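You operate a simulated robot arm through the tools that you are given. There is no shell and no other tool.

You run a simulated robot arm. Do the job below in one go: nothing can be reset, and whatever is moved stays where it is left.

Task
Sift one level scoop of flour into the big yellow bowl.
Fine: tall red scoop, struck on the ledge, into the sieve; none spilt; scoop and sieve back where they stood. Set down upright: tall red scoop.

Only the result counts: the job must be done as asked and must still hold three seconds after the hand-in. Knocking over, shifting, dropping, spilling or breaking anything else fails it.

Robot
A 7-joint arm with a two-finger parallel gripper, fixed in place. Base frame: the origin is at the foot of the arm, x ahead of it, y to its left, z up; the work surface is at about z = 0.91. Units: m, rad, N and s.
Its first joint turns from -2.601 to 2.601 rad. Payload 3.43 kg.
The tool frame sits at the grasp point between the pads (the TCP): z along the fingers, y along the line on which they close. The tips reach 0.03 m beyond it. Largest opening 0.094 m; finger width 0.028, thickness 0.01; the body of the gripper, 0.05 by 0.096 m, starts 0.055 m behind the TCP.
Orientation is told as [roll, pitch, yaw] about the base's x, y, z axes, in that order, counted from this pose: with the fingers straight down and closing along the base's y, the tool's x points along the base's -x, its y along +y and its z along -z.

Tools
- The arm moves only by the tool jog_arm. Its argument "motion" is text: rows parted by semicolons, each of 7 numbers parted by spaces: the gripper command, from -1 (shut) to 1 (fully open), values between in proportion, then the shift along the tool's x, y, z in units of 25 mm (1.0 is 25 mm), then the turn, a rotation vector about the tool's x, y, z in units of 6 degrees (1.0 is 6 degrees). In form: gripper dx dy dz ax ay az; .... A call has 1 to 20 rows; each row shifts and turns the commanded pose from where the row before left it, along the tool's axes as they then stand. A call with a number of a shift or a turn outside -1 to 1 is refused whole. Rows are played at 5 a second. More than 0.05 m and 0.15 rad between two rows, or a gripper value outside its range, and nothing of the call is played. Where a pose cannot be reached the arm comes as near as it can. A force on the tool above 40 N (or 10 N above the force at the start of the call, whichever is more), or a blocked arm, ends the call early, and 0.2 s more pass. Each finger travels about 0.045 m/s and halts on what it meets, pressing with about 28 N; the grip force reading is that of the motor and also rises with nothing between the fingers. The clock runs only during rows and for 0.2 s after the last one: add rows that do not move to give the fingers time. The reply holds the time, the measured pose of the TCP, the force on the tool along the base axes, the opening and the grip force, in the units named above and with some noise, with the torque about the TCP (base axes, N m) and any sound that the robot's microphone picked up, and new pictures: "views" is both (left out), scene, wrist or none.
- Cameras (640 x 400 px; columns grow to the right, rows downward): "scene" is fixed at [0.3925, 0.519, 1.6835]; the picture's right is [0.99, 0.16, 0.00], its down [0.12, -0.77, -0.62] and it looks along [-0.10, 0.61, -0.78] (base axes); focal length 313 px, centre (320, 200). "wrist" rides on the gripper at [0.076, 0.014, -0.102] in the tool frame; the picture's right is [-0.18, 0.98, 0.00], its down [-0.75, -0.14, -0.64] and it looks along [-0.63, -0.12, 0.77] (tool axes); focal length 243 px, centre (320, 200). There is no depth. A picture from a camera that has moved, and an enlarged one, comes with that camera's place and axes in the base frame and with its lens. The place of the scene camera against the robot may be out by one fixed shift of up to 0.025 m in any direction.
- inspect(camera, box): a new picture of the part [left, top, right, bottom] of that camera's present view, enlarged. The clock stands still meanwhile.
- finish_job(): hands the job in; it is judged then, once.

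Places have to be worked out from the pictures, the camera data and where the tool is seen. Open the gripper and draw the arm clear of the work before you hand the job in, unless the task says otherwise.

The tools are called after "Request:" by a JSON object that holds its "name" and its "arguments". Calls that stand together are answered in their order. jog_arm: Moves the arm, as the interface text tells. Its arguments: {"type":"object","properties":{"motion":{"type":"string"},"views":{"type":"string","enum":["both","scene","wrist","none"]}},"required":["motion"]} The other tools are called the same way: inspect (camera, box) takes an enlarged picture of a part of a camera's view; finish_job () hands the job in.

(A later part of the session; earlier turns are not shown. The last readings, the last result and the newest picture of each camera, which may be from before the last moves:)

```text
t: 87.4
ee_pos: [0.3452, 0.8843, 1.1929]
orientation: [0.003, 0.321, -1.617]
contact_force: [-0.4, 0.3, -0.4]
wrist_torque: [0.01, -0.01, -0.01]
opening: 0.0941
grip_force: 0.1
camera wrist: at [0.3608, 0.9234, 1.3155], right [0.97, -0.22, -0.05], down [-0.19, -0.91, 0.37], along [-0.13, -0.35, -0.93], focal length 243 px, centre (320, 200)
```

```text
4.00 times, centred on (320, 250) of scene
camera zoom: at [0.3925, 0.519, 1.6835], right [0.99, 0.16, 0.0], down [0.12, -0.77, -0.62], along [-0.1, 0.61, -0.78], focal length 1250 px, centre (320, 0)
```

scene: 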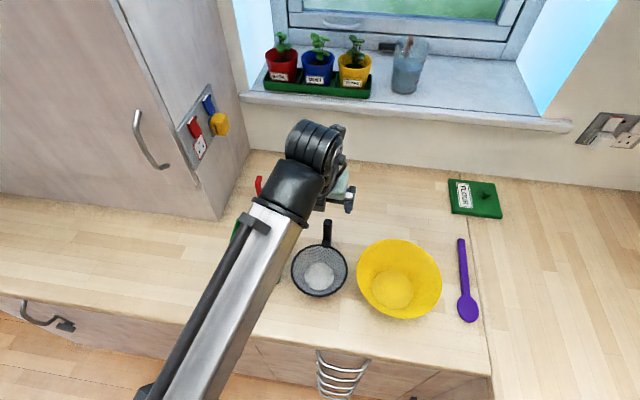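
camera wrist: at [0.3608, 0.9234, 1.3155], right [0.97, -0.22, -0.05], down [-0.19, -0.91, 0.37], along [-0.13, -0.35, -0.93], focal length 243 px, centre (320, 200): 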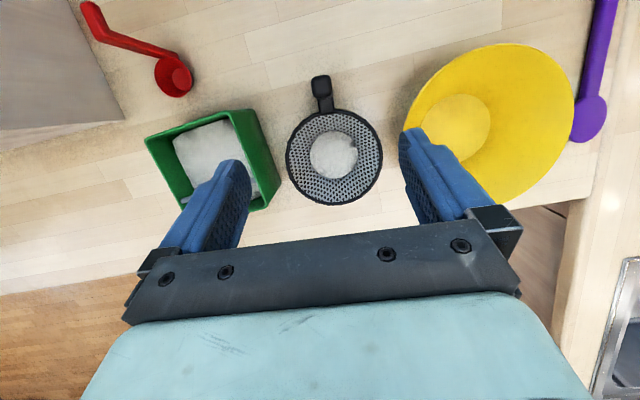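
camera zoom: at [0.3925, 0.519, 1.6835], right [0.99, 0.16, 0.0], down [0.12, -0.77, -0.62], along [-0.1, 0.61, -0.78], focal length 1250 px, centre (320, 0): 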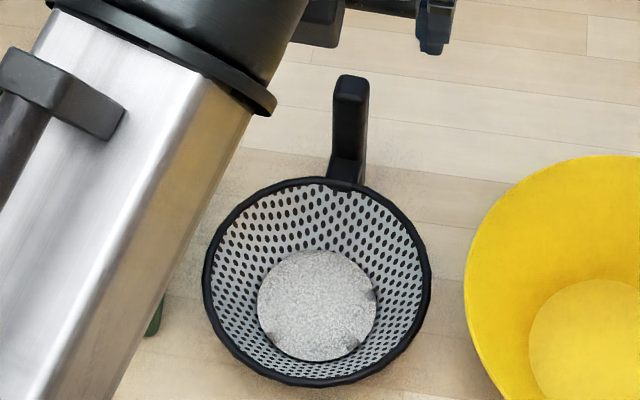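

The flour lies in a neat disc in the sieve, and nothing is spilt around it. The sieve's centre is at about (0.3445, 0.850), and its post is about 22 mm square with its top at (0.350, 0.944, 1.037). I'll move to a pre-grasp point above the post.

Request:
{"name": "jog_arm", "arguments": {"motion": "1 -0.042 0.02 0.818 0 0 0; 1 -0.042 0.02 0.818 0 0 0; 1 -0.042 0.02 0.818 0 0 0; 1 -0.042 0.02 0.818 0 0 0; 1 0 0 0 0 0 0", "views": "both"}}

Request:
{"name": "inspect", "arguments": {"camera": "wrist", "box": [200, 40, 440, 220]}}

```text
t: 88.6
ee_pos: [0.3478, 0.9054, 1.1161]
orientation: [0.002, 0.32, -1.617]
contact_force: [-0.3, -0.2, 0.3]
wrist_torque: [-0.04, 0.0, 0.02]
opening: 0.0939
grip_force: 0.0
camera wrist: at [0.3643, 0.9442, 1.2378], right [0.97, -0.22, -0.05], down [-0.19, -0.91, 0.37], along [-0.13, -0.35, -0.93], focal length 243 px, centre (320, 200)
```

scene: 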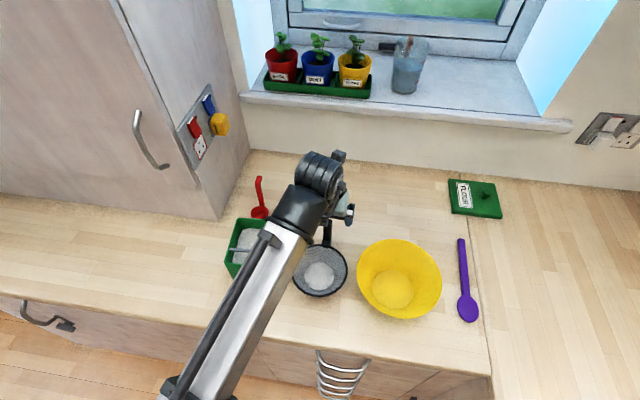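
wrist: 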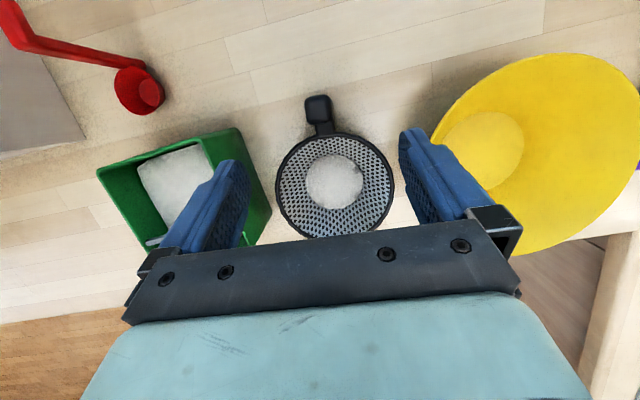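

```text
2.22 times, centred on (320, 130) of wrist
camera zoom: at [0.3643, 0.9442, 1.2378], right [0.97, -0.22, -0.05], down [-0.19, -0.91, 0.37], along [-0.13, -0.35, -0.93], focal length 539 px, centre (320, 356)
```

zoom: 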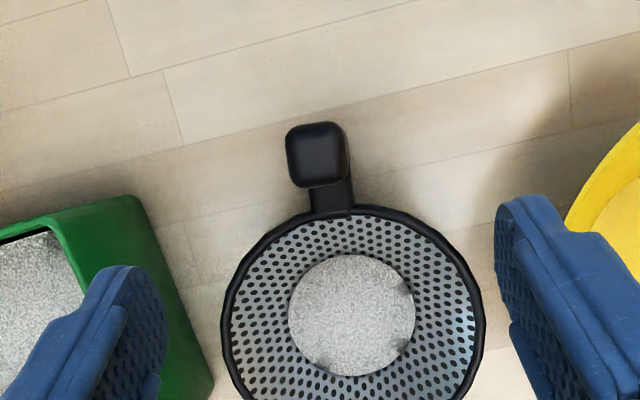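

The post is centred between the fingers at (0.351, 0.943). I'll go down along the finger axis around it.

Request:
{"name": "jog_arm", "arguments": {"motion": "1 -0.005 0.01 0.78 0 0 0; 1 -0.005 0.01 0.78 0 0 0; 1 -0.005 0.01 0.78 0 0 0; 1 -0.005 0.01 0.78 0 0 0; 1 -0.005 0.01 0.78 0 0 0; 1 -0.005 0.01 0.6 0 0 0; 1 0 0 0 0 0 0", "views": "both"}}

Request:
{"name": "inspect", "arguments": {"camera": "wrist", "box": [220, 90, 420, 240]}}

Request:
{"name": "inspect", "arguments": {"camera": "scene", "box": [290, 160, 390, 280]}}

```text
t: 90.2
ee_pos: [0.3503, 0.9396, 1.0092]
orientation: [0.004, 0.32, -1.617]
contact_force: [-0.4, -0.5, 0.6]
wrist_torque: [0.03, 0.01, 0.0]
opening: 0.0937
grip_force: 0.1
camera wrist: at [0.3678, 0.9787, 1.1318], right [0.97, -0.22, -0.05], down [-0.19, -0.91, 0.37], along [-0.13, -0.35, -0.93], focal length 243 px, centre (320, 200)
```

scene: 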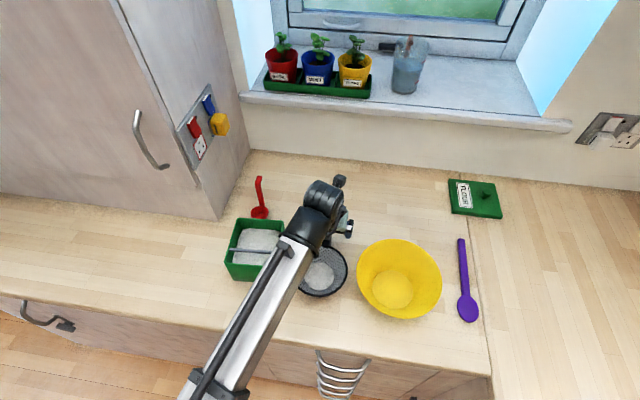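
wrist: 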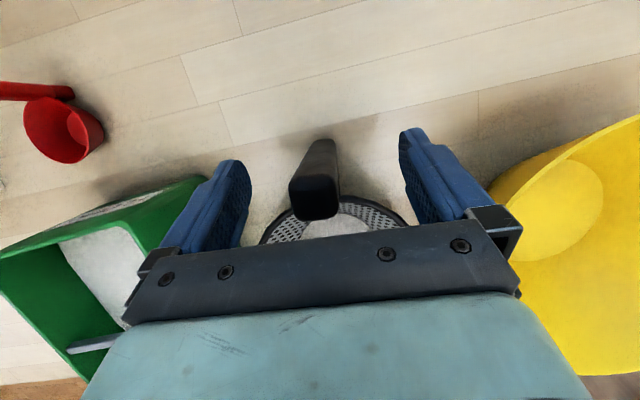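

```text
2.67 times, centred on (320, 165) of wrist
camera zoom: at [0.3678, 0.9787, 1.1318], right [0.97, -0.22, -0.05], down [-0.19, -0.91, 0.37], along [-0.13, -0.35, -0.93], focal length 647 px, centre (320, 293)
```

zoom: 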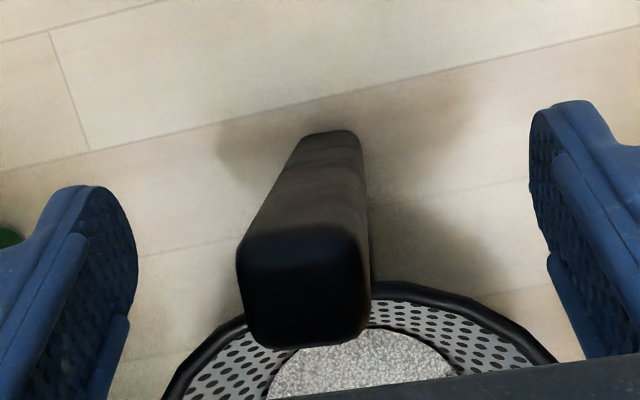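

```text
3.33 times, centred on (340, 220) of scene
camera zoom: at [0.3925, 0.519, 1.6835], right [0.99, 0.16, 0.0], down [0.12, -0.77, -0.62], along [-0.1, 0.61, -0.78], focal length 1042 px, centre (253, 133)
```

zoom: 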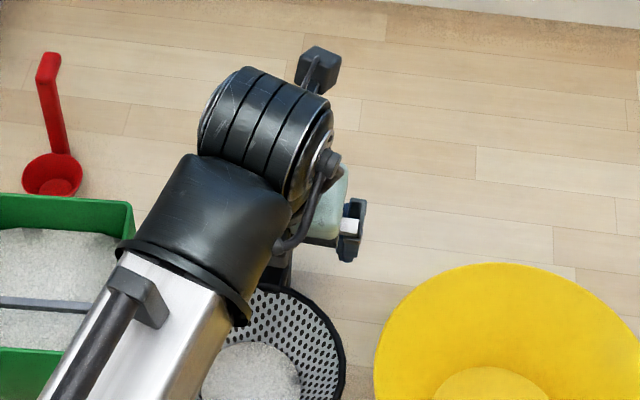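

Everything is well aligned. I'll go the last 9 mm down and close on the post.

Request:
{"name": "jog_arm", "arguments": {"motion": "1 0 0.01 0.38 0 0 0; 1 0 0 0 0 0 0; -1 0 0 0 0 0 0; -1 0 0 0 0 0 0; -1 0 0 0 0 0 0; -1 0 0 0 0 0 0; -1 0 0 0 0 0 0; -1 0 0 0 0 0 0; -1 0 0 0 0 0 0", "views": "both"}}

Request:
{"name": "inspect", "arguments": {"camera": "wrist", "box": [220, 90, 420, 240]}}

```text
t: 92.2
ee_pos: [0.3516, 0.9415, 1.0]
orientation: [0.003, 0.32, -1.619]
contact_force: [-0.4, 0.3, 0.5]
wrist_torque: [0.0, 0.02, -0.03]
opening: 0.0259
grip_force: 27.7
camera wrist: at [0.3678, 0.9817, 1.1227], right [0.97, -0.22, -0.05], down [-0.19, -0.91, 0.37], along [-0.13, -0.35, -0.93], focal length 243 px, centre (320, 200)
```

scene: 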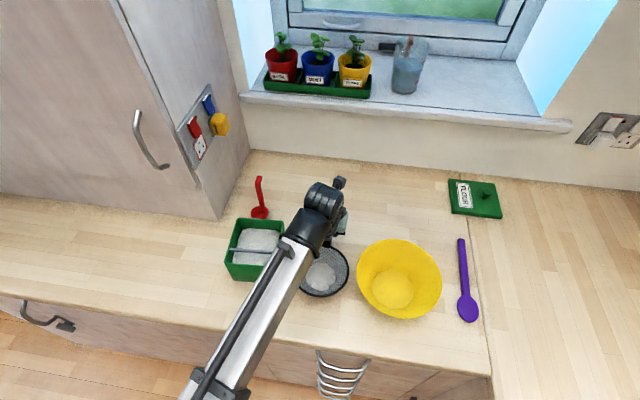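
wrist: 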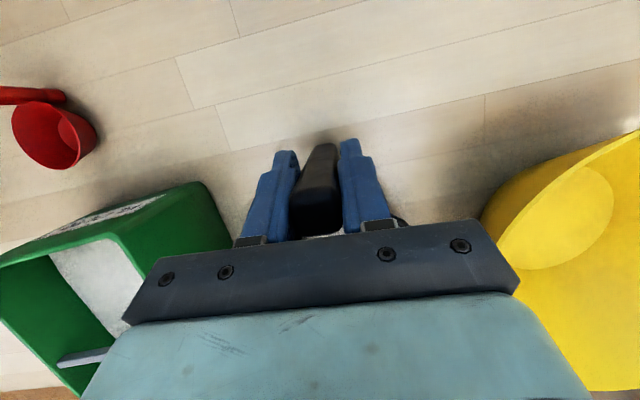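

```text
2.67 times, centred on (320, 165) of wrist
camera zoom: at [0.3678, 0.9817, 1.1227], right [0.97, -0.22, -0.05], down [-0.19, -0.91, 0.37], along [-0.13, -0.35, -0.93], focal length 647 px, centre (320, 293)
```

zoom: 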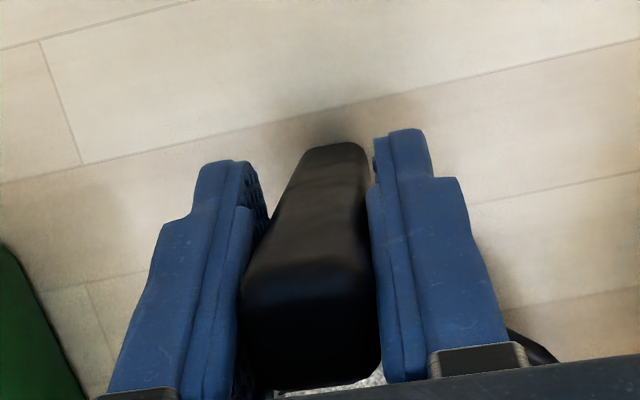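

I have a firm grip on the post (26 mm, 27.7 N). I'll lift just 6 mm, slowly, to test whether the sieve stays level.

Request:
{"name": "jog_arm", "arguments": {"motion": "-1 0.025 0 -0.076 0 0 0; -1 0.025 0 -0.076 0 0 0; -1 0.025 0 -0.076 0 0 0; -1 0 0 0 0 0 0; -1 0 0 0 0 0 0", "views": "both"}}

Request:
{"name": "inspect", "arguments": {"camera": "scene", "box": [280, 220, 380, 310]}}

Request:
{"name": "inspect", "arguments": {"camera": "wrist", "box": [220, 90, 420, 240]}}

```text
t: 93.4
ee_pos: [0.3522, 0.9431, 1.0055]
orientation: [0.004, 0.321, -1.618]
contact_force: [0.3, 0.1, -1.3]
wrist_torque: [0.06, -0.01, 0.0]
opening: 0.0261
grip_force: 28.5
camera wrist: at [0.3682, 0.9819, 1.1277], right [0.97, -0.22, -0.05], down [-0.19, -0.91, 0.37], along [-0.13, -0.35, -0.93], focal length 243 px, centre (320, 200)
```

scene: 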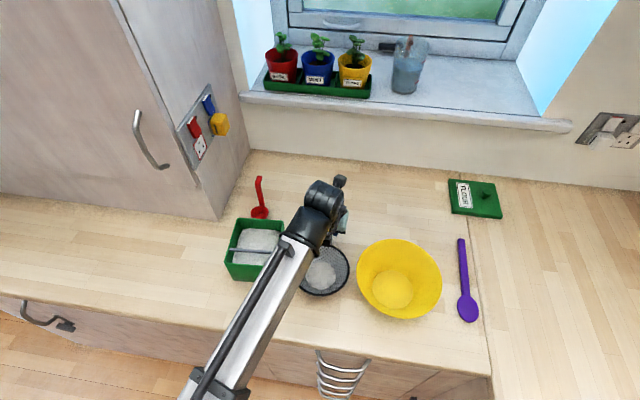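
wrist: 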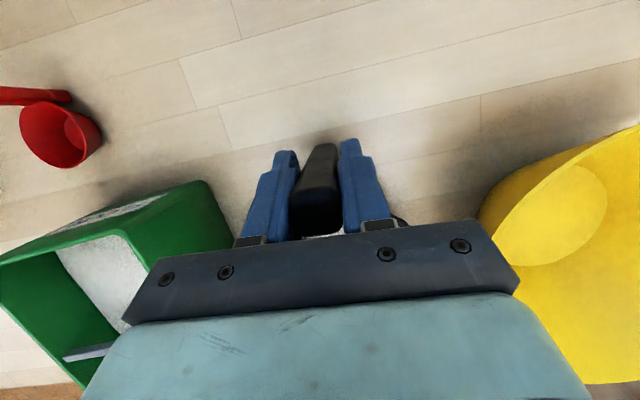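

```text
4.44 times, centred on (330, 265) of scene
camera zoom: at [0.3925, 0.519, 1.6835], right [0.99, 0.16, 0.0], down [0.12, -0.77, -0.62], along [-0.1, 0.61, -0.78], focal length 1389 px, centre (276, -89)
```

zoom: 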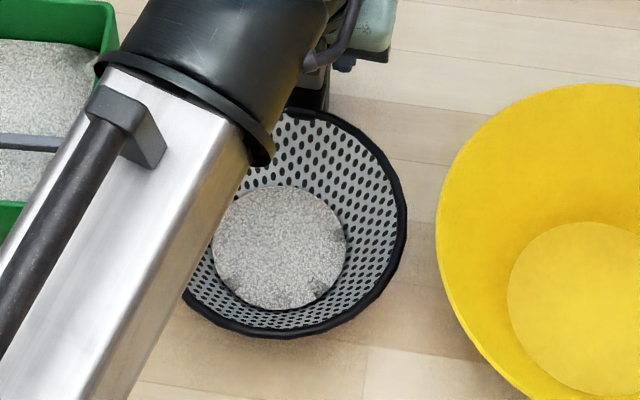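

```text
2.67 times, centred on (320, 165) of wrist
camera zoom: at [0.3682, 0.9819, 1.1277], right [0.97, -0.22, -0.05], down [-0.19, -0.91, 0.37], along [-0.13, -0.35, -0.93], focal length 647 px, centre (320, 293)
```

zoom: 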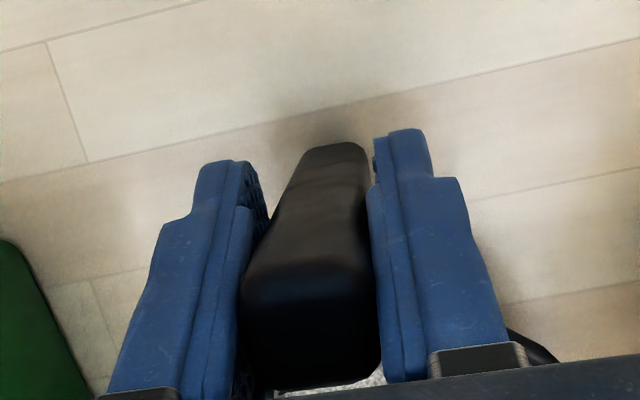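

The sieve follows without turning in the grip; the wrist picture is unchanged and the load is about 1.3 N. I'll lift it a further 10 cm smoothly.

Request:
{"name": "jog_arm", "arguments": {"motion": "-1 0.025 0 -0.076 0 0 0; -1 0.05 0 -0.152 0 0 0; -1 0.0755 0 -0.228 0 0 0; -1 0.0755 0 -0.228 0 0 0; -1 0.0755 0 -0.228 0 0 0; -1 0.0755 0 -0.228 0 0 0; -1 0.0755 0 -0.228 0 0 0; -1 0.0755 0 -0.228 0 0 0; -1 0.0755 0 -0.228 0 0 0; -1 0.0755 0 -0.228 0 0 0; -1 0.0755 0 -0.228 0 0 0; -1 0.0755 0 -0.228 0 0 0; -1 0.0755 0 -0.228 0 0 0; -1 0.0755 0 -0.228 0 0 0; -1 0.0755 0 -0.228 0 0 0; -1 0.0755 0 -0.228 0 0 0; -1 0.0755 0 -0.228 0 0 0; -1 0.05 0 -0.152 0 0 0; -1 0.025 0 -0.076 0 0 0; -1 0 0 0 0 0 0", "views": "both"}}

Request:
{"name": "inspect", "arguments": {"camera": "scene", "box": [270, 190, 390, 310]}}

Request:
{"name": "inspect", "arguments": {"camera": "wrist", "box": [220, 90, 420, 240]}}

```text
t: 97.6
ee_pos: [0.3515, 0.9433, 1.1094]
orientation: [0.004, 0.319, -1.619]
contact_force: [-0.9, -0.2, -0.6]
wrist_torque: [0.08, 0.0, -0.02]
opening: 0.0261
grip_force: 27.8
camera wrist: at [0.3679, 0.9828, 1.23], right [0.97, -0.22, -0.05], down [-0.19, -0.91, 0.37], along [-0.13, -0.35, -0.93], focal length 243 px, centre (320, 200)
```

scene: 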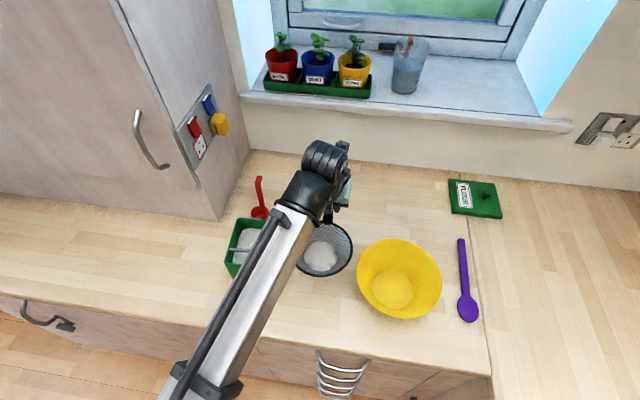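
wrist: 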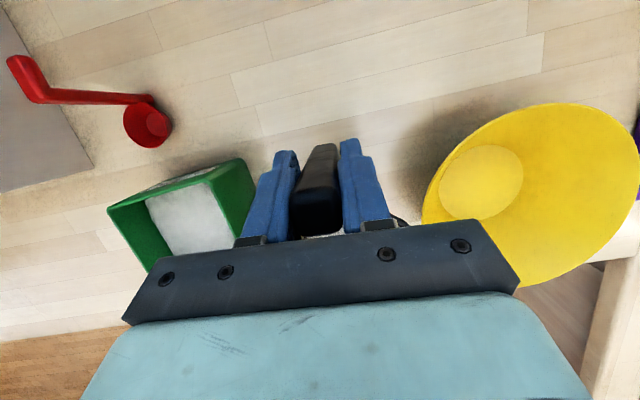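

```text
3.33 times, centred on (330, 250) of scene
camera zoom: at [0.3925, 0.519, 1.6835], right [0.99, 0.16, 0.0], down [0.12, -0.77, -0.62], along [-0.1, 0.61, -0.78], focal length 1042 px, centre (287, 33)
```

zoom: 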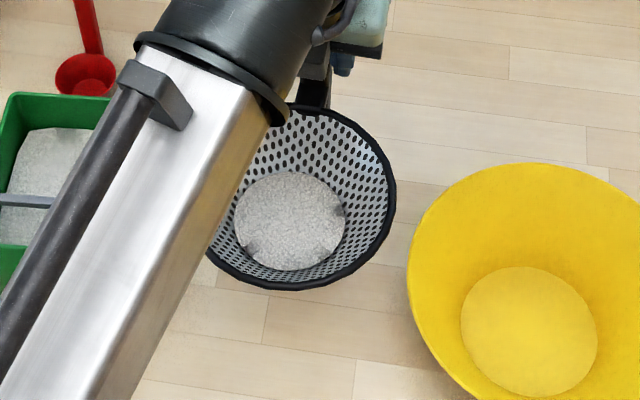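

```text
2.67 times, centred on (320, 165) of wrist
camera zoom: at [0.3679, 0.9828, 1.23], right [0.97, -0.22, -0.05], down [-0.19, -0.91, 0.37], along [-0.13, -0.35, -0.93], focal length 647 px, centre (320, 293)
```

zoom: 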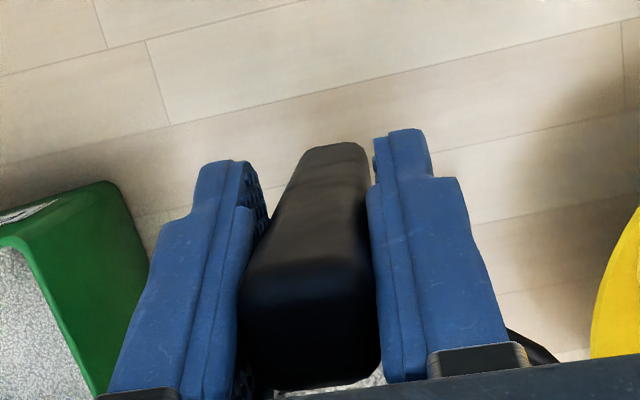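

The sieve is up and level with its flour intact, and nothing has fallen on the counter. I'll now rotate it slowly counter-clockwise about its own centre, so the hand ends up on the near side for reaching the bowl.

Request:
{"name": "jog_arm", "arguments": {"motion": "-1 0 -0.0985 0 0.0787 0 -0.2373; -1 0 -0.197 0 0.1573 0 -0.4746; -1 0 -0.2955 0 0.236 0 -0.7119; -1 0 -0.2955 0 0.236 0 -0.7119; -1 0 -0.2955 0 0.236 0 -0.7119; -1 0 -0.2955 0 0.236 0 -0.7119; -1 0 -0.2955 0 0.236 0 -0.7119; -1 0 -0.2955 0 0.236 0 -0.7119; -1 0 -0.2955 0 0.236 0 -0.7119; -1 0 -0.2955 0 0.236 0 -0.7119; -1 0 -0.197 0 0.1573 0 -0.4746; -1 0 -0.0985 0 0.0787 0 -0.2373; -1 0 0 0 0 0 0", "views": "both"}}

Request:
{"name": "inspect", "arguments": {"camera": "scene", "box": [270, 190, 390, 310]}}

```text
t: 100.4
ee_pos: [0.2836, 0.9201, 1.1063]
orientation: [0.002, 0.318, -0.83]
contact_force: [0.5, 0.1, -1.1]
wrist_torque: [0.05, 0.04, 0.03]
opening: 0.0259
grip_force: 27.5
camera wrist: at [0.2671, 0.9596, 1.2288], right [0.84, 0.53, -0.06], down [0.51, -0.77, 0.37], along [0.16, -0.34, -0.93], focal length 243 px, centre (320, 200)
```

scene: 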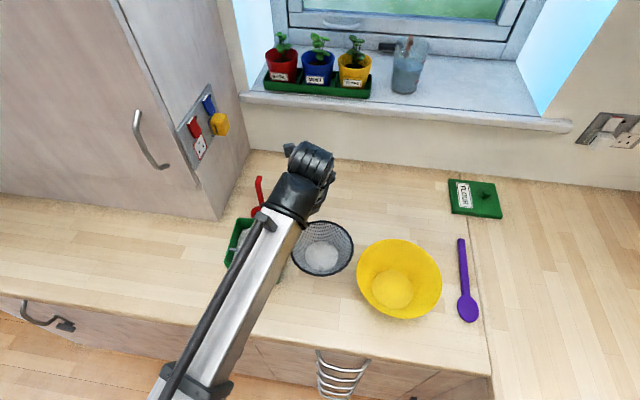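
wrist: 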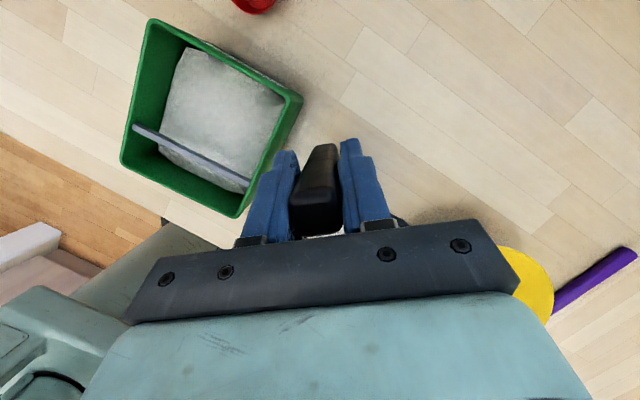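

```text
3.33 times, centred on (330, 250) of scene
camera zoom: at [0.3925, 0.519, 1.6835], right [0.99, 0.16, 0.0], down [0.12, -0.77, -0.62], along [-0.1, 0.61, -0.78], focal length 1042 px, centre (287, 33)
```

zoom: 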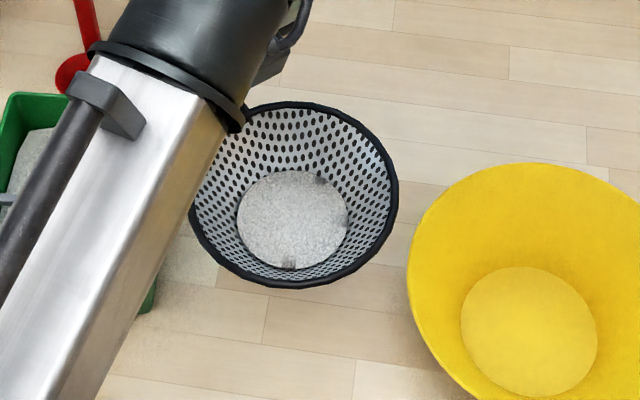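

The rotation about the sieve's centre works well, and the flour stays put. I'll continue the turn by another 76°.

Request:
{"name": "jog_arm", "arguments": {"motion": "-1 0 -0.0985 0 0.0787 0 -0.2373; -1 0 -0.197 0 0.1573 0 -0.4746; -1 0 -0.2955 0 0.236 0 -0.7119; -1 0 -0.2955 0 0.236 0 -0.7119; -1 0 -0.2955 0 0.236 0 -0.7119; -1 0 -0.2955 0 0.236 0 -0.7119; -1 0 -0.2955 0 0.236 0 -0.7119; -1 0 -0.2955 0 0.236 0 -0.7119; -1 0 -0.2955 0 0.236 0 -0.7119; -1 0 -0.2955 0 0.236 0 -0.7119; -1 0 -0.2955 0 0.236 0 -0.7119; -1 0 -0.2955 0 0.236 0 -0.7119; -1 0 -0.2955 0 0.236 0 -0.7119; -1 0 -0.2955 0 0.236 0 -0.7119; -1 0 -0.2955 0 0.236 0 -0.7119; -1 0 -0.2955 0 0.236 0 -0.7119; -1 0 -0.2955 0 0.236 0 -0.7119; -1 0 -0.197 0 0.1573 0 -0.4746; -1 0 -0.0985 0 0.0787 0 -0.2373; -1 0 0 0 0 0 0", "views": "both"}}

Request:
{"name": "inspect", "arguments": {"camera": "scene", "box": [270, 190, 390, 310]}}

```text
t: 103.8
ee_pos: [0.2482, 0.8356, 1.0811]
orientation: [0.019, 0.31, 0.306]
contact_force: [0.3, -2.0, 13.1]
wrist_torque: [-0.3, 0.12, -0.01]
opening: 0.0261
grip_force: 28.0
out of reach, approached as far as the arm can: row 14, 15, 16
stopped in row 16: the force on the tool passed its limit at 54 N (the readings are from after the stop); the commanded pose is now the measured one
camera wrist: at [0.2054, 0.8354, 1.2027], right [-0.12, 0.99, -0.04], down [0.92, 0.13, 0.38], along [0.38, 0.01, -0.92], focal length 243 px, centre (320, 200)
```

scene: 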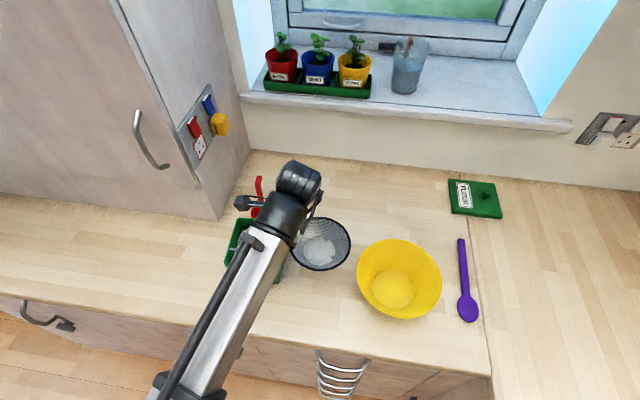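
wrist: 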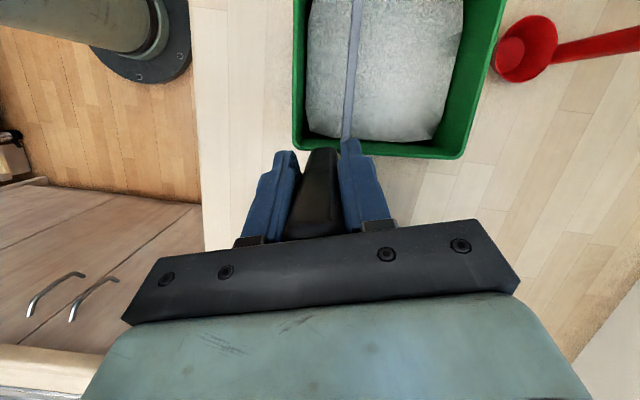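

```text
3.33 times, centred on (330, 250) of scene
camera zoom: at [0.3925, 0.519, 1.6835], right [0.99, 0.16, 0.0], down [0.12, -0.77, -0.62], along [-0.1, 0.61, -0.78], focal length 1042 px, centre (287, 33)
```

zoom: 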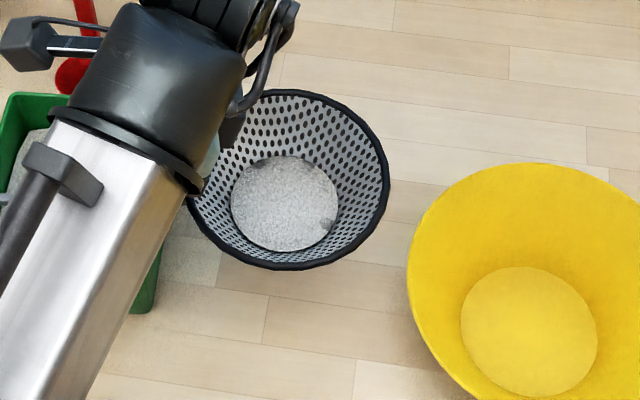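

The wrist reached a joint limit near 197° heading and the arm sagged, so the post's foot touched the box rim (13 N). I'll back off at once, rising and turning a little clockwise.

Request:
{"name": "jog_arm", "arguments": {"motion": "-1 0.12 0 -0.38 0 0 0; -1 0.12 0 -0.38 0 0 0; -1 0.12 0.2 -0.38 -0.157 0 0.4746; -1 0 0.2955 0 -0.236 0 0.7119; -1 0 0.197 0 -0.1573 0 0.4746; -1 0 0 0 0 0 0", "views": "both"}}

Request:
{"name": "inspect", "arguments": {"camera": "scene", "box": [220, 190, 360, 310]}}

Request:
{"name": "inspect", "arguments": {"camera": "wrist", "box": [220, 90, 420, 240]}}

```text
t: 105.2
ee_pos: [0.2418, 0.8562, 1.1019]
orientation: [0.019, 0.311, 0.123]
contact_force: [-0.4, -0.8, -1.4]
wrist_torque: [0.04, 0.06, -0.02]
opening: 0.0258
grip_force: 28.2
out of reach, approached as far as the arm can: row 2
camera wrist: at [0.2005, 0.8631, 1.2243], right [0.06, 1.0, -0.04], down [0.93, -0.04, 0.38], along [0.37, -0.06, -0.93], focal length 243 px, centre (320, 200)
```

scene: 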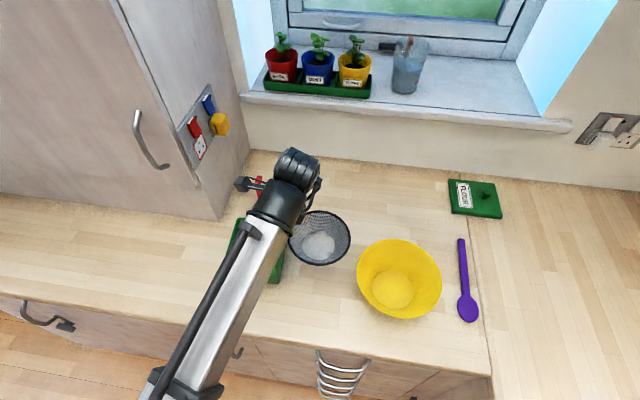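
wrist: 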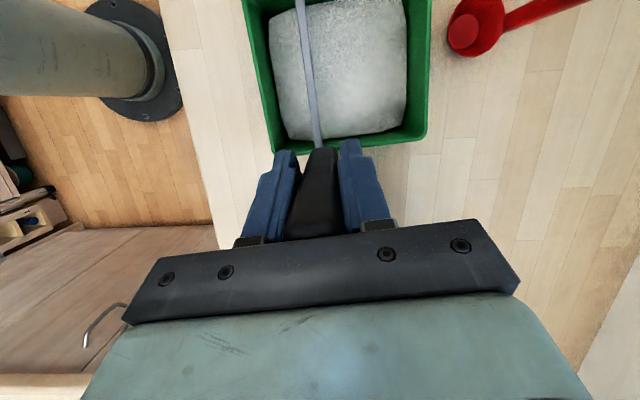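

```text
3.33 times, centred on (290, 250) of scene
camera zoom: at [0.3925, 0.519, 1.6835], right [0.99, 0.16, 0.0], down [0.12, -0.77, -0.62], along [-0.1, 0.61, -0.78], focal length 1042 px, centre (420, 33)
```

zoom: 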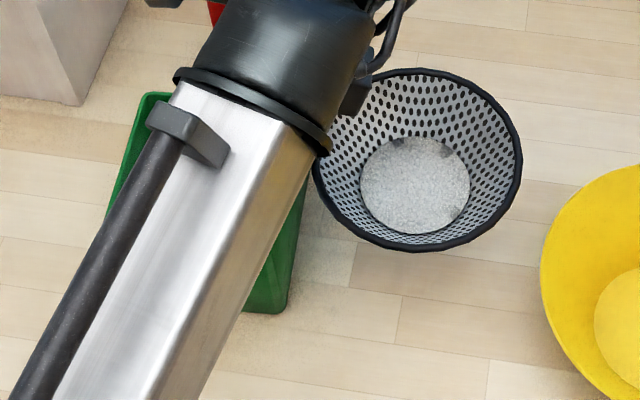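

```text
2.67 times, centred on (320, 165) of wrist
camera zoom: at [0.2005, 0.8631, 1.2243], right [0.06, 1.0, -0.04], down [0.93, -0.04, 0.38], along [0.37, -0.06, -0.93], focal length 647 px, centre (320, 293)
```

zoom: 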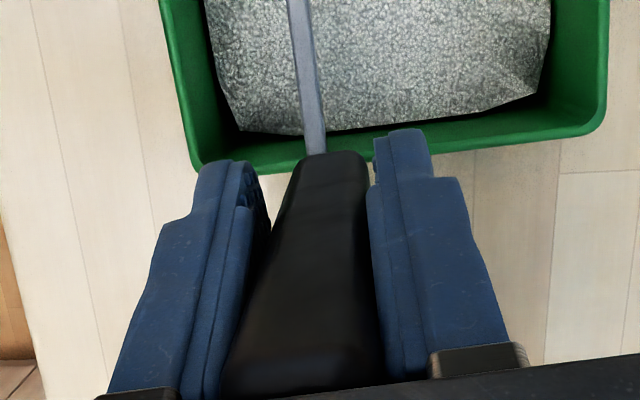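

The load is free again and the box hasn't moved. The post slid about 2 cm up into the grip until it met the palm. I'll check closely that the sieve is level and that nothing fell onto the counter.

Request:
{"name": "inspect", "arguments": {"camera": "scene", "box": [280, 200, 360, 275]}}

Request:
{"name": "inspect", "arguments": {"camera": "scene", "box": [270, 240, 370, 320]}}

Request:
{"name": "inspect", "arguments": {"camera": "wrist", "box": [180, 0, 440, 240]}}

```text
5.33 times, centred on (320, 238) of scene
camera zoom: at [0.3925, 0.519, 1.6835], right [0.99, 0.16, 0.0], down [0.12, -0.77, -0.62], along [-0.1, 0.61, -0.78], focal length 1667 px, centre (320, 0)
```

zoom: 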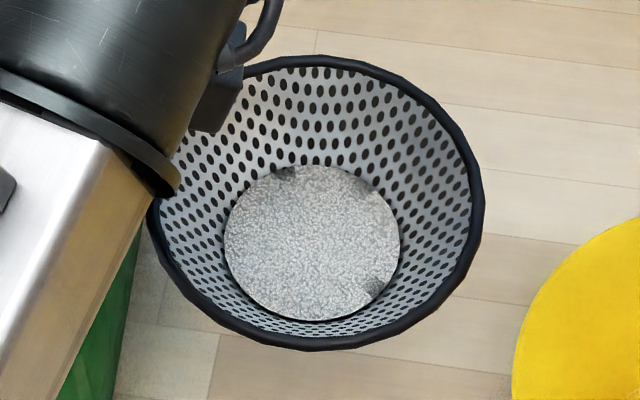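

```text
5.00 times, centred on (320, 280) of scene
camera zoom: at [0.3925, 0.519, 1.6835], right [0.99, 0.16, 0.0], down [0.12, -0.77, -0.62], along [-0.1, 0.61, -0.78], focal length 1563 px, centre (320, -200)
```

zoom: 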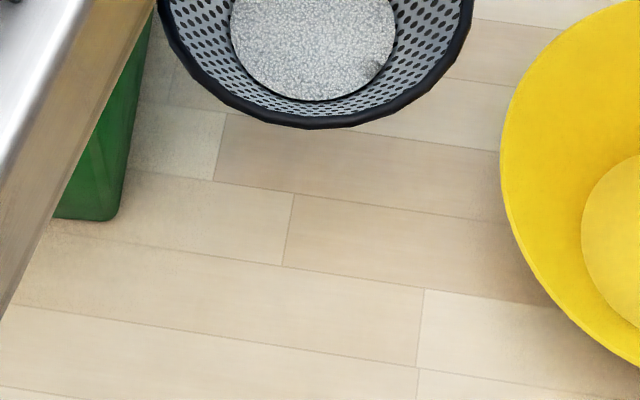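

```text
1.67 times, centred on (310, 120) of wrist
camera zoom: at [0.2005, 0.8631, 1.2243], right [0.06, 1.0, -0.04], down [0.93, -0.04, 0.38], along [0.37, -0.06, -0.93], focal length 404 px, centre (337, 333)
```

zoom: 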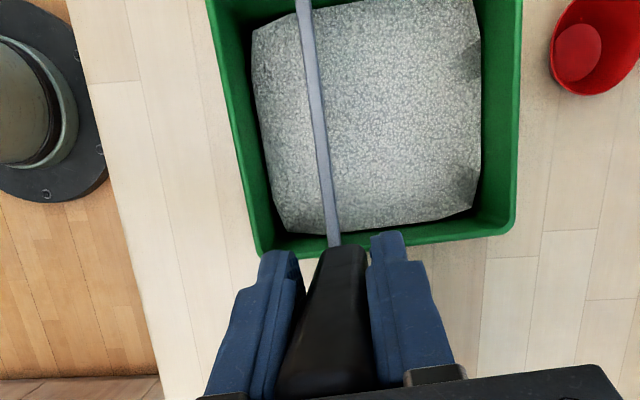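

The sieve is level with all its flour, and the counter is clean. I'll turn back about 15° clockwise, away from the joint limit, about the sieve's centre and slightly higher.

Request:
{"name": "jog_arm", "arguments": {"motion": "-1 0.03 0.0985 -0.095 -0.0787 0 0.2373; -1 0.03 0.197 -0.095 -0.1573 0 0.4746; -1 0.03 0.2955 -0.095 -0.236 0 0.7119; -1 0.03 0.197 -0.095 -0.1573 0 0.4746; -1 0 0.197 0 -0.1573 0 0.4746; -1 0 0 0 0 0 0", "views": "none"}}

```text
t: 106.6
ee_pos: [0.2411, 0.8795, 1.1134]
orientation: [0.022, 0.318, -0.138]
contact_force: [-0.9, 0.2, -1.2]
wrist_torque: [0.06, 0.03, -0.03]
opening: 0.026
grip_force: 28.1
```

Now the slow carry of about 17 cm to bring the sieve over the yellow bowl, staying on its near-left side for reach.

Request:
{"name": "jog_arm", "arguments": {"motion": "-1 -0.0762 -0.002 -0.0244 0 0 0; -1 -0.1904 -0.006 -0.0609 0 0 0; -1 -0.3046 -0.009 -0.0974 0 0 0; -1 -0.4189 -0.0125 -0.134 0 0 0; -1 -0.4189 -0.0125 -0.134 0 0 0; -1 -0.4189 -0.0125 -0.134 0 0 0; -1 -0.4189 -0.0125 -0.134 0 0 0; -1 -0.4189 -0.0125 -0.134 0 0 0; -1 -0.4189 -0.0125 -0.134 0 0 0; -1 -0.4189 -0.0125 -0.134 0 0 0; -1 -0.4189 -0.0125 -0.134 0 0 0; -1 -0.3046 -0.009 -0.0974 0 0 0; -1 -0.1904 -0.006 -0.0609 0 0 0; -1 -0.0762 -0.002 -0.0244 0 0 0; -1 0 0 0 0 0 0", "views": "both"}}

Request:
{"name": "inspect", "arguments": {"camera": "scene", "box": [290, 190, 450, 330]}}

```text
t: 109.8
ee_pos: [0.3599, 0.8612, 1.1116]
orientation: [0.021, 0.319, -0.137]
contact_force: [0.3, -0.2, -1.4]
wrist_torque: [0.01, 0.05, -0.02]
opening: 0.026
grip_force: 28.0
camera wrist: at [0.3224, 0.8779, 1.2342], right [0.31, 0.95, -0.04], down [0.89, -0.28, 0.37], along [0.34, -0.15, -0.93], focal length 243 px, centre (320, 200)
```

scene: 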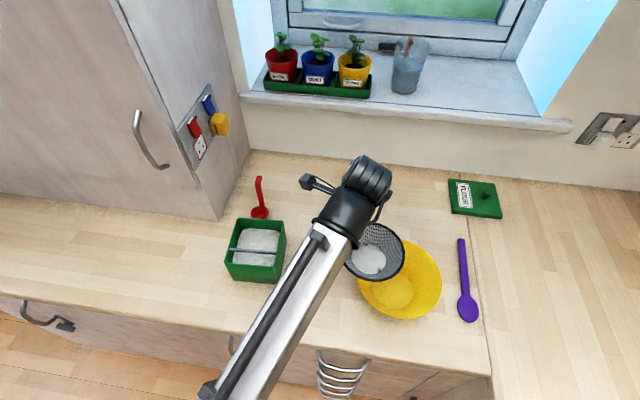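
wrist: 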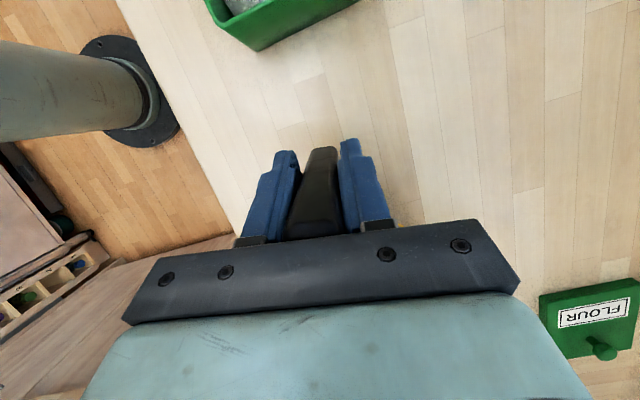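

```text
2.86 times, centred on (370, 260) of scene
camera zoom: at [0.3925, 0.519, 1.6835], right [0.99, 0.16, 0.0], down [0.12, -0.77, -0.62], along [-0.1, 0.61, -0.78], focal length 893 px, centre (177, 29)
```

zoom: 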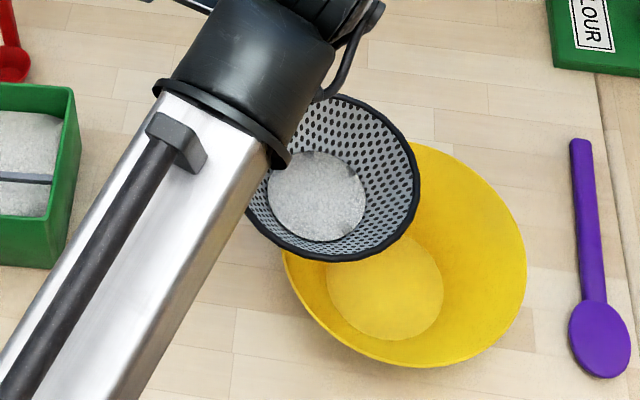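

The flour is still intact and the sieve is at about (0.467, 0.843). I'll continue 58 mm so it sits well inside the bowl's circle, then lower it 3 cm.

Request:
{"name": "jog_arm", "arguments": {"motion": "-1 -0.0762 0.001 -0.0244 0 0 0; -1 -0.1904 0.002 -0.0609 0 0 0; -1 -0.3046 0.002 -0.0974 0 0 0; -1 -0.3427 0.002 -0.1096 0 0 0; -1 -0.3427 0.002 -0.1096 0 0 0; -1 -0.3427 0.002 -0.1096 0 0 0; -1 -0.3046 0.002 -0.0974 0 0 0; -1 -0.1904 0.002 -0.0609 0 0 0; -1 -0.1142 0.001 -0.0365 0 0 0; -1 -0.05 0 0.15 0 0 0; -1 -0.094 0 0.285 0 0 0; -1 -0.094 0 0.285 0 0 0; -1 -0.094 0 0.285 0 0 0; -1 -0.05 0 0.15 0 0 0; -1 0 0 0 0 0 0", "views": "both"}}

Request:
{"name": "inspect", "arguments": {"camera": "scene", "box": [310, 190, 470, 330]}}

```text
t: 113.0
ee_pos: [0.4158, 0.8534, 1.0818]
orientation: [0.021, 0.317, -0.138]
contact_force: [-0.4, -0.1, -1.8]
wrist_torque: [0.01, 0.08, 0.0]
opening: 0.0259
grip_force: 27.8
camera wrist: at [0.3789, 0.8712, 1.2036], right [0.31, 0.95, -0.04], down [0.89, -0.28, 0.37], along [0.34, -0.15, -0.93], focal length 243 px, centre (320, 200)
```

scene: 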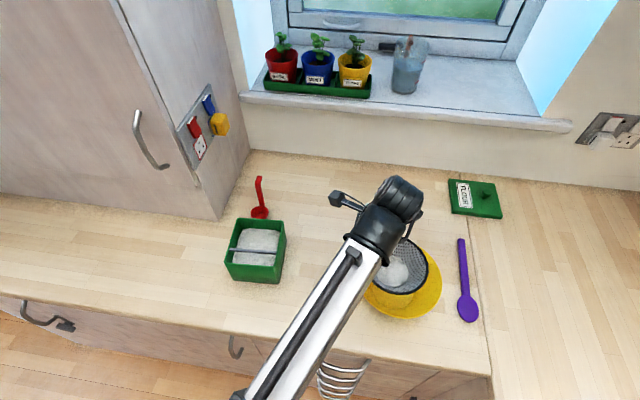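
wrist: 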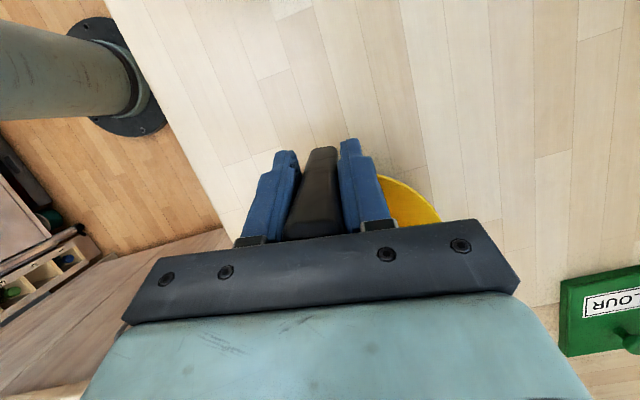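

```text
2.86 times, centred on (390, 260) of scene
camera zoom: at [0.3925, 0.519, 1.6835], right [0.99, 0.16, 0.0], down [0.12, -0.77, -0.62], along [-0.1, 0.61, -0.78], focal length 893 px, centre (120, 29)
```

zoom: 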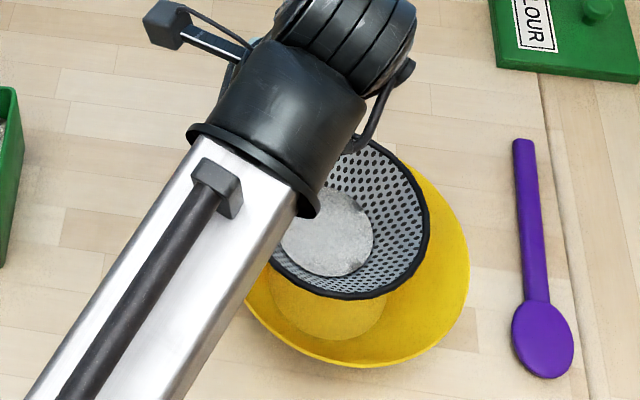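

The sieve is over the bowl: its flour disc is centred at about (0.517, 0.836) and the bowl at about (0.536, 0.837). I'll start shaking gently back and forth.

Request:
{"name": "jog_arm", "arguments": {"motion": "-1 0.38 0 0.125 0 0 0; -1 -0.76 0 -0.25 0 0 0; -1 0.76 0 0.25 0 0 0; -1 -0.76 0 -0.25 0 0 0; -1 0.76 0 0.25 0 0 0; -1 -0.76 0 -0.25 0 0 0; -1 0.76 0 0.25 0 0 0; -1 -0.76 0 -0.25 0 0 0; -1 0.76 0 0.25 0 0 0; -1 -0.76 0 -0.25 0 0 0; -1 0.38 0 0.125 0 0 0; -1 0 0 0 0 0 0", "views": "both"}}

Request:
{"name": "inspect", "arguments": {"camera": "scene", "box": [330, 210, 470, 330]}}

```text
t: 115.6
ee_pos: [0.4182, 0.8525, 1.0792]
orientation: [0.02, 0.317, -0.137]
contact_force: [0.6, -0.3, -1.4]
wrist_torque: [0.05, 0.03, -0.02]
opening: 0.026
grip_force: 28.3
camera wrist: at [0.3801, 0.8698, 1.2027], right [0.31, 0.95, -0.04], down [0.89, -0.28, 0.37], along [0.34, -0.15, -0.93], focal length 243 px, centre (320, 200)
```

scene: 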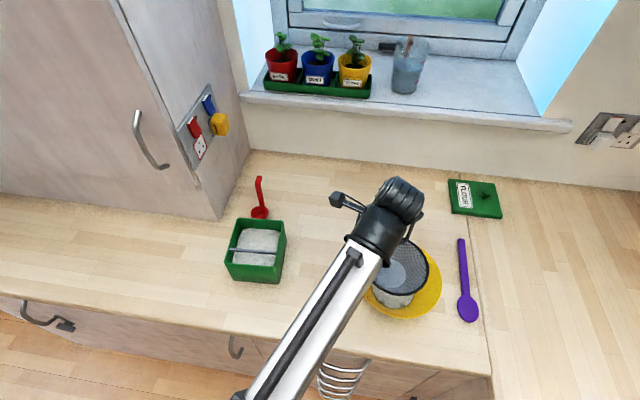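
wrist: 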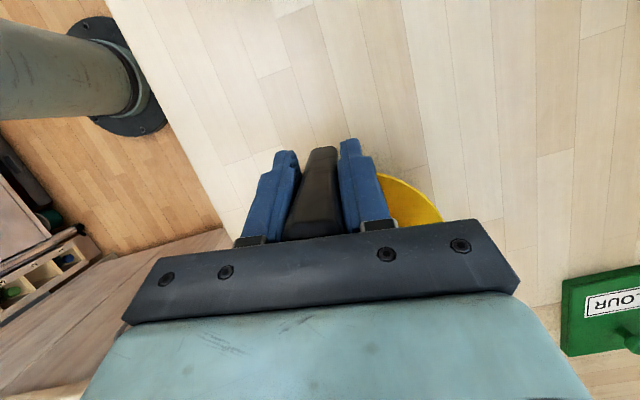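

```text
3.33 times, centred on (400, 270) of scene
camera zoom: at [0.3925, 0.519, 1.6835], right [0.99, 0.16, 0.0], down [0.12, -0.77, -0.62], along [-0.1, 0.61, -0.78], focal length 1042 px, centre (53, -33)
```

zoom: 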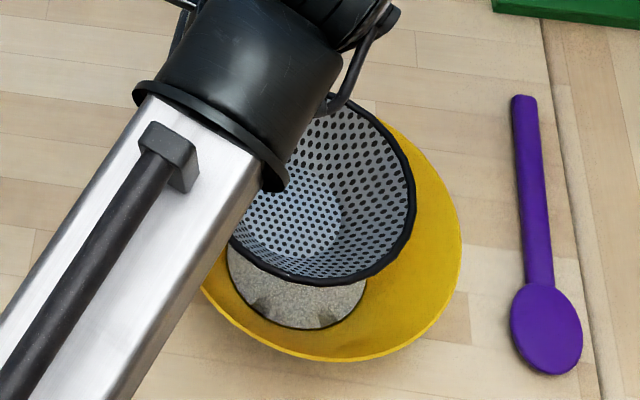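

The flour has gone through: the sieve's mesh bottom is bare and the flour lies in the bowl. I'll look closer and give it a few more shakes to be sure.

Request:
{"name": "inspect", "arguments": {"camera": "scene", "box": [365, 225, 435, 305]}}

Request:
{"name": "jog_arm", "arguments": {"motion": "-1 0.38 0 0.125 0 0 0; -1 -0.76 0 -0.25 0 0 0; -1 0.76 0 0.25 0 0 0; -1 -0.76 0 -0.25 0 0 0; -1 0.76 0 0.25 0 0 0; -1 -0.76 0 -0.25 0 0 0; -1 0.38 0 0.125 0 0 0; -1 0 0 0 0 0 0; -1 0 0 0 0 0 0; -1 0 0 0 0 0 0", "views": "none"}}

Request:
{"name": "inspect", "arguments": {"camera": "scene", "box": [365, 225, 435, 305]}}

```text
5.00 times, centred on (400, 265) of scene
camera zoom: at [0.3925, 0.519, 1.6835], right [0.99, 0.16, 0.0], down [0.12, -0.77, -0.62], along [-0.1, 0.61, -0.78], focal length 1563 px, centre (-80, -125)
```

zoom: 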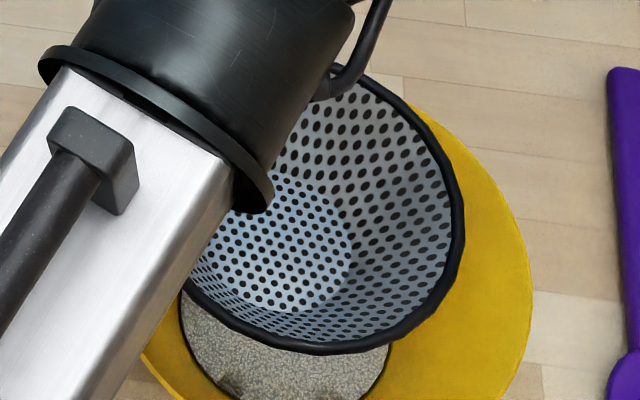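

```text
t: 117.8
ee_pos: [0.4168, 0.8513, 1.0799]
orientation: [0.021, 0.317, -0.138]
contact_force: [0.0, -0.4, -0.4]
wrist_torque: [-0.02, 0.05, 0.01]
opening: 0.0257
grip_force: 27.9
```

```text
5.00 times, centred on (400, 265) of scene
camera zoom: at [0.3925, 0.519, 1.6835], right [0.99, 0.16, 0.0], down [0.12, -0.77, -0.62], along [-0.1, 0.61, -0.78], focal length 1563 px, centre (-80, -125)
```

zoom: 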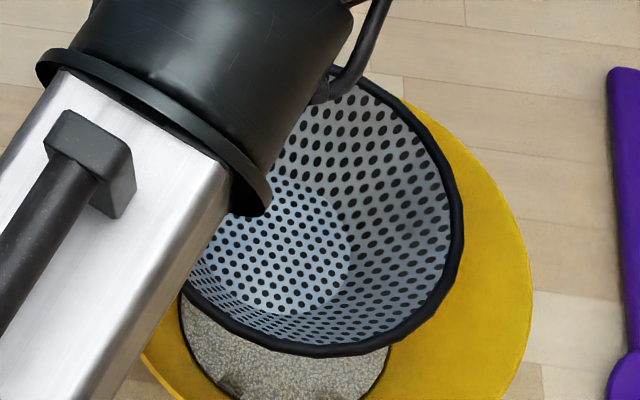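

The sieve is completely clear. I'll raise it and carry it back towards its place along the same path.

Request:
{"name": "jog_arm", "arguments": {"motion": "-1 0.133 0 -0.405 0 0 0; -1 0.133 0 -0.405 0 0 0; -1 0.133 0 -0.405 0 0 0; -1 0.2 -0.017 0.066 0 0 0; -1 0.4 -0.034 0.132 0 0 0; -1 0.52 -0.044 0.171 0 0 0; -1 0.52 -0.044 0.171 0 0 0; -1 0.52 -0.044 0.171 0 0 0; -1 0.52 -0.044 0.171 0 0 0; -1 0.52 -0.044 0.171 0 0 0; -1 0.52 -0.044 0.171 0 0 0; -1 0.52 -0.044 0.171 0 0 0; -1 0.52 -0.044 0.171 0 0 0; -1 0.52 -0.044 0.171 0 0 0; -1 0.52 -0.044 0.171 0 0 0; -1 0.396 -0.034 0.13 0 0 0; -1 0 0 0 0 0 0", "views": "both"}}

Request:
{"name": "inspect", "arguments": {"camera": "scene", "box": [350, 230, 450, 330]}}

```text
t: 121.4
ee_pos: [0.2525, 0.8619, 1.1106]
orientation: [0.022, 0.317, -0.137]
contact_force: [0.0, -0.2, -0.8]
wrist_torque: [-0.01, 0.04, 0.02]
opening: 0.0259
grip_force: 27.7
camera wrist: at [0.2154, 0.8803, 1.2343], right [0.31, 0.95, -0.04], down [0.89, -0.28, 0.37], along [0.34, -0.15, -0.93], focal length 243 px, centre (320, 200)
```

scene: 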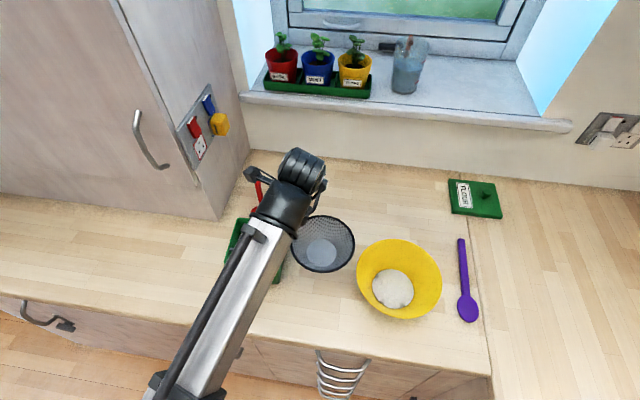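
wrist: 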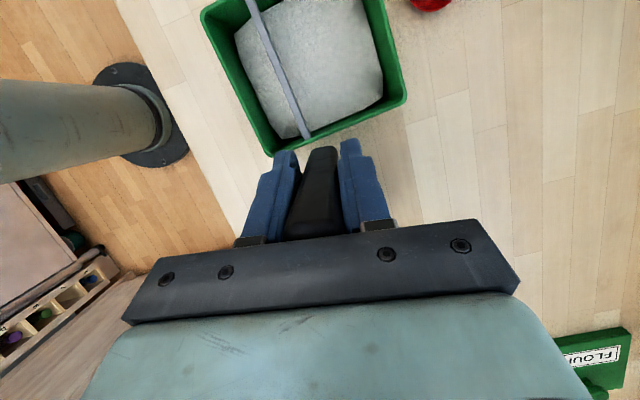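

```text
4.00 times, centred on (400, 280) of scene
camera zoom: at [0.3925, 0.519, 1.6835], right [0.99, 0.16, 0.0], down [0.12, -0.77, -0.62], along [-0.1, 0.61, -0.78], focal length 1250 px, centre (0, -120)
```

zoom: 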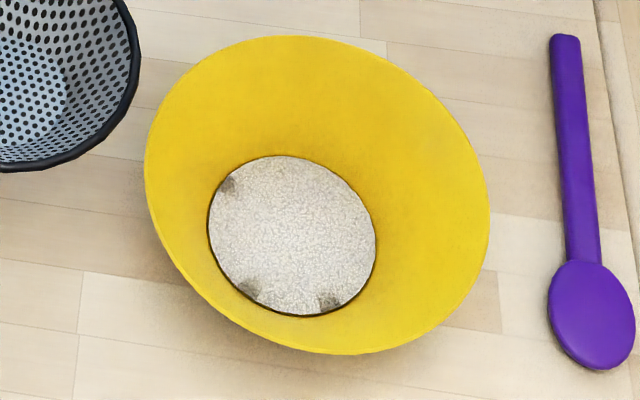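

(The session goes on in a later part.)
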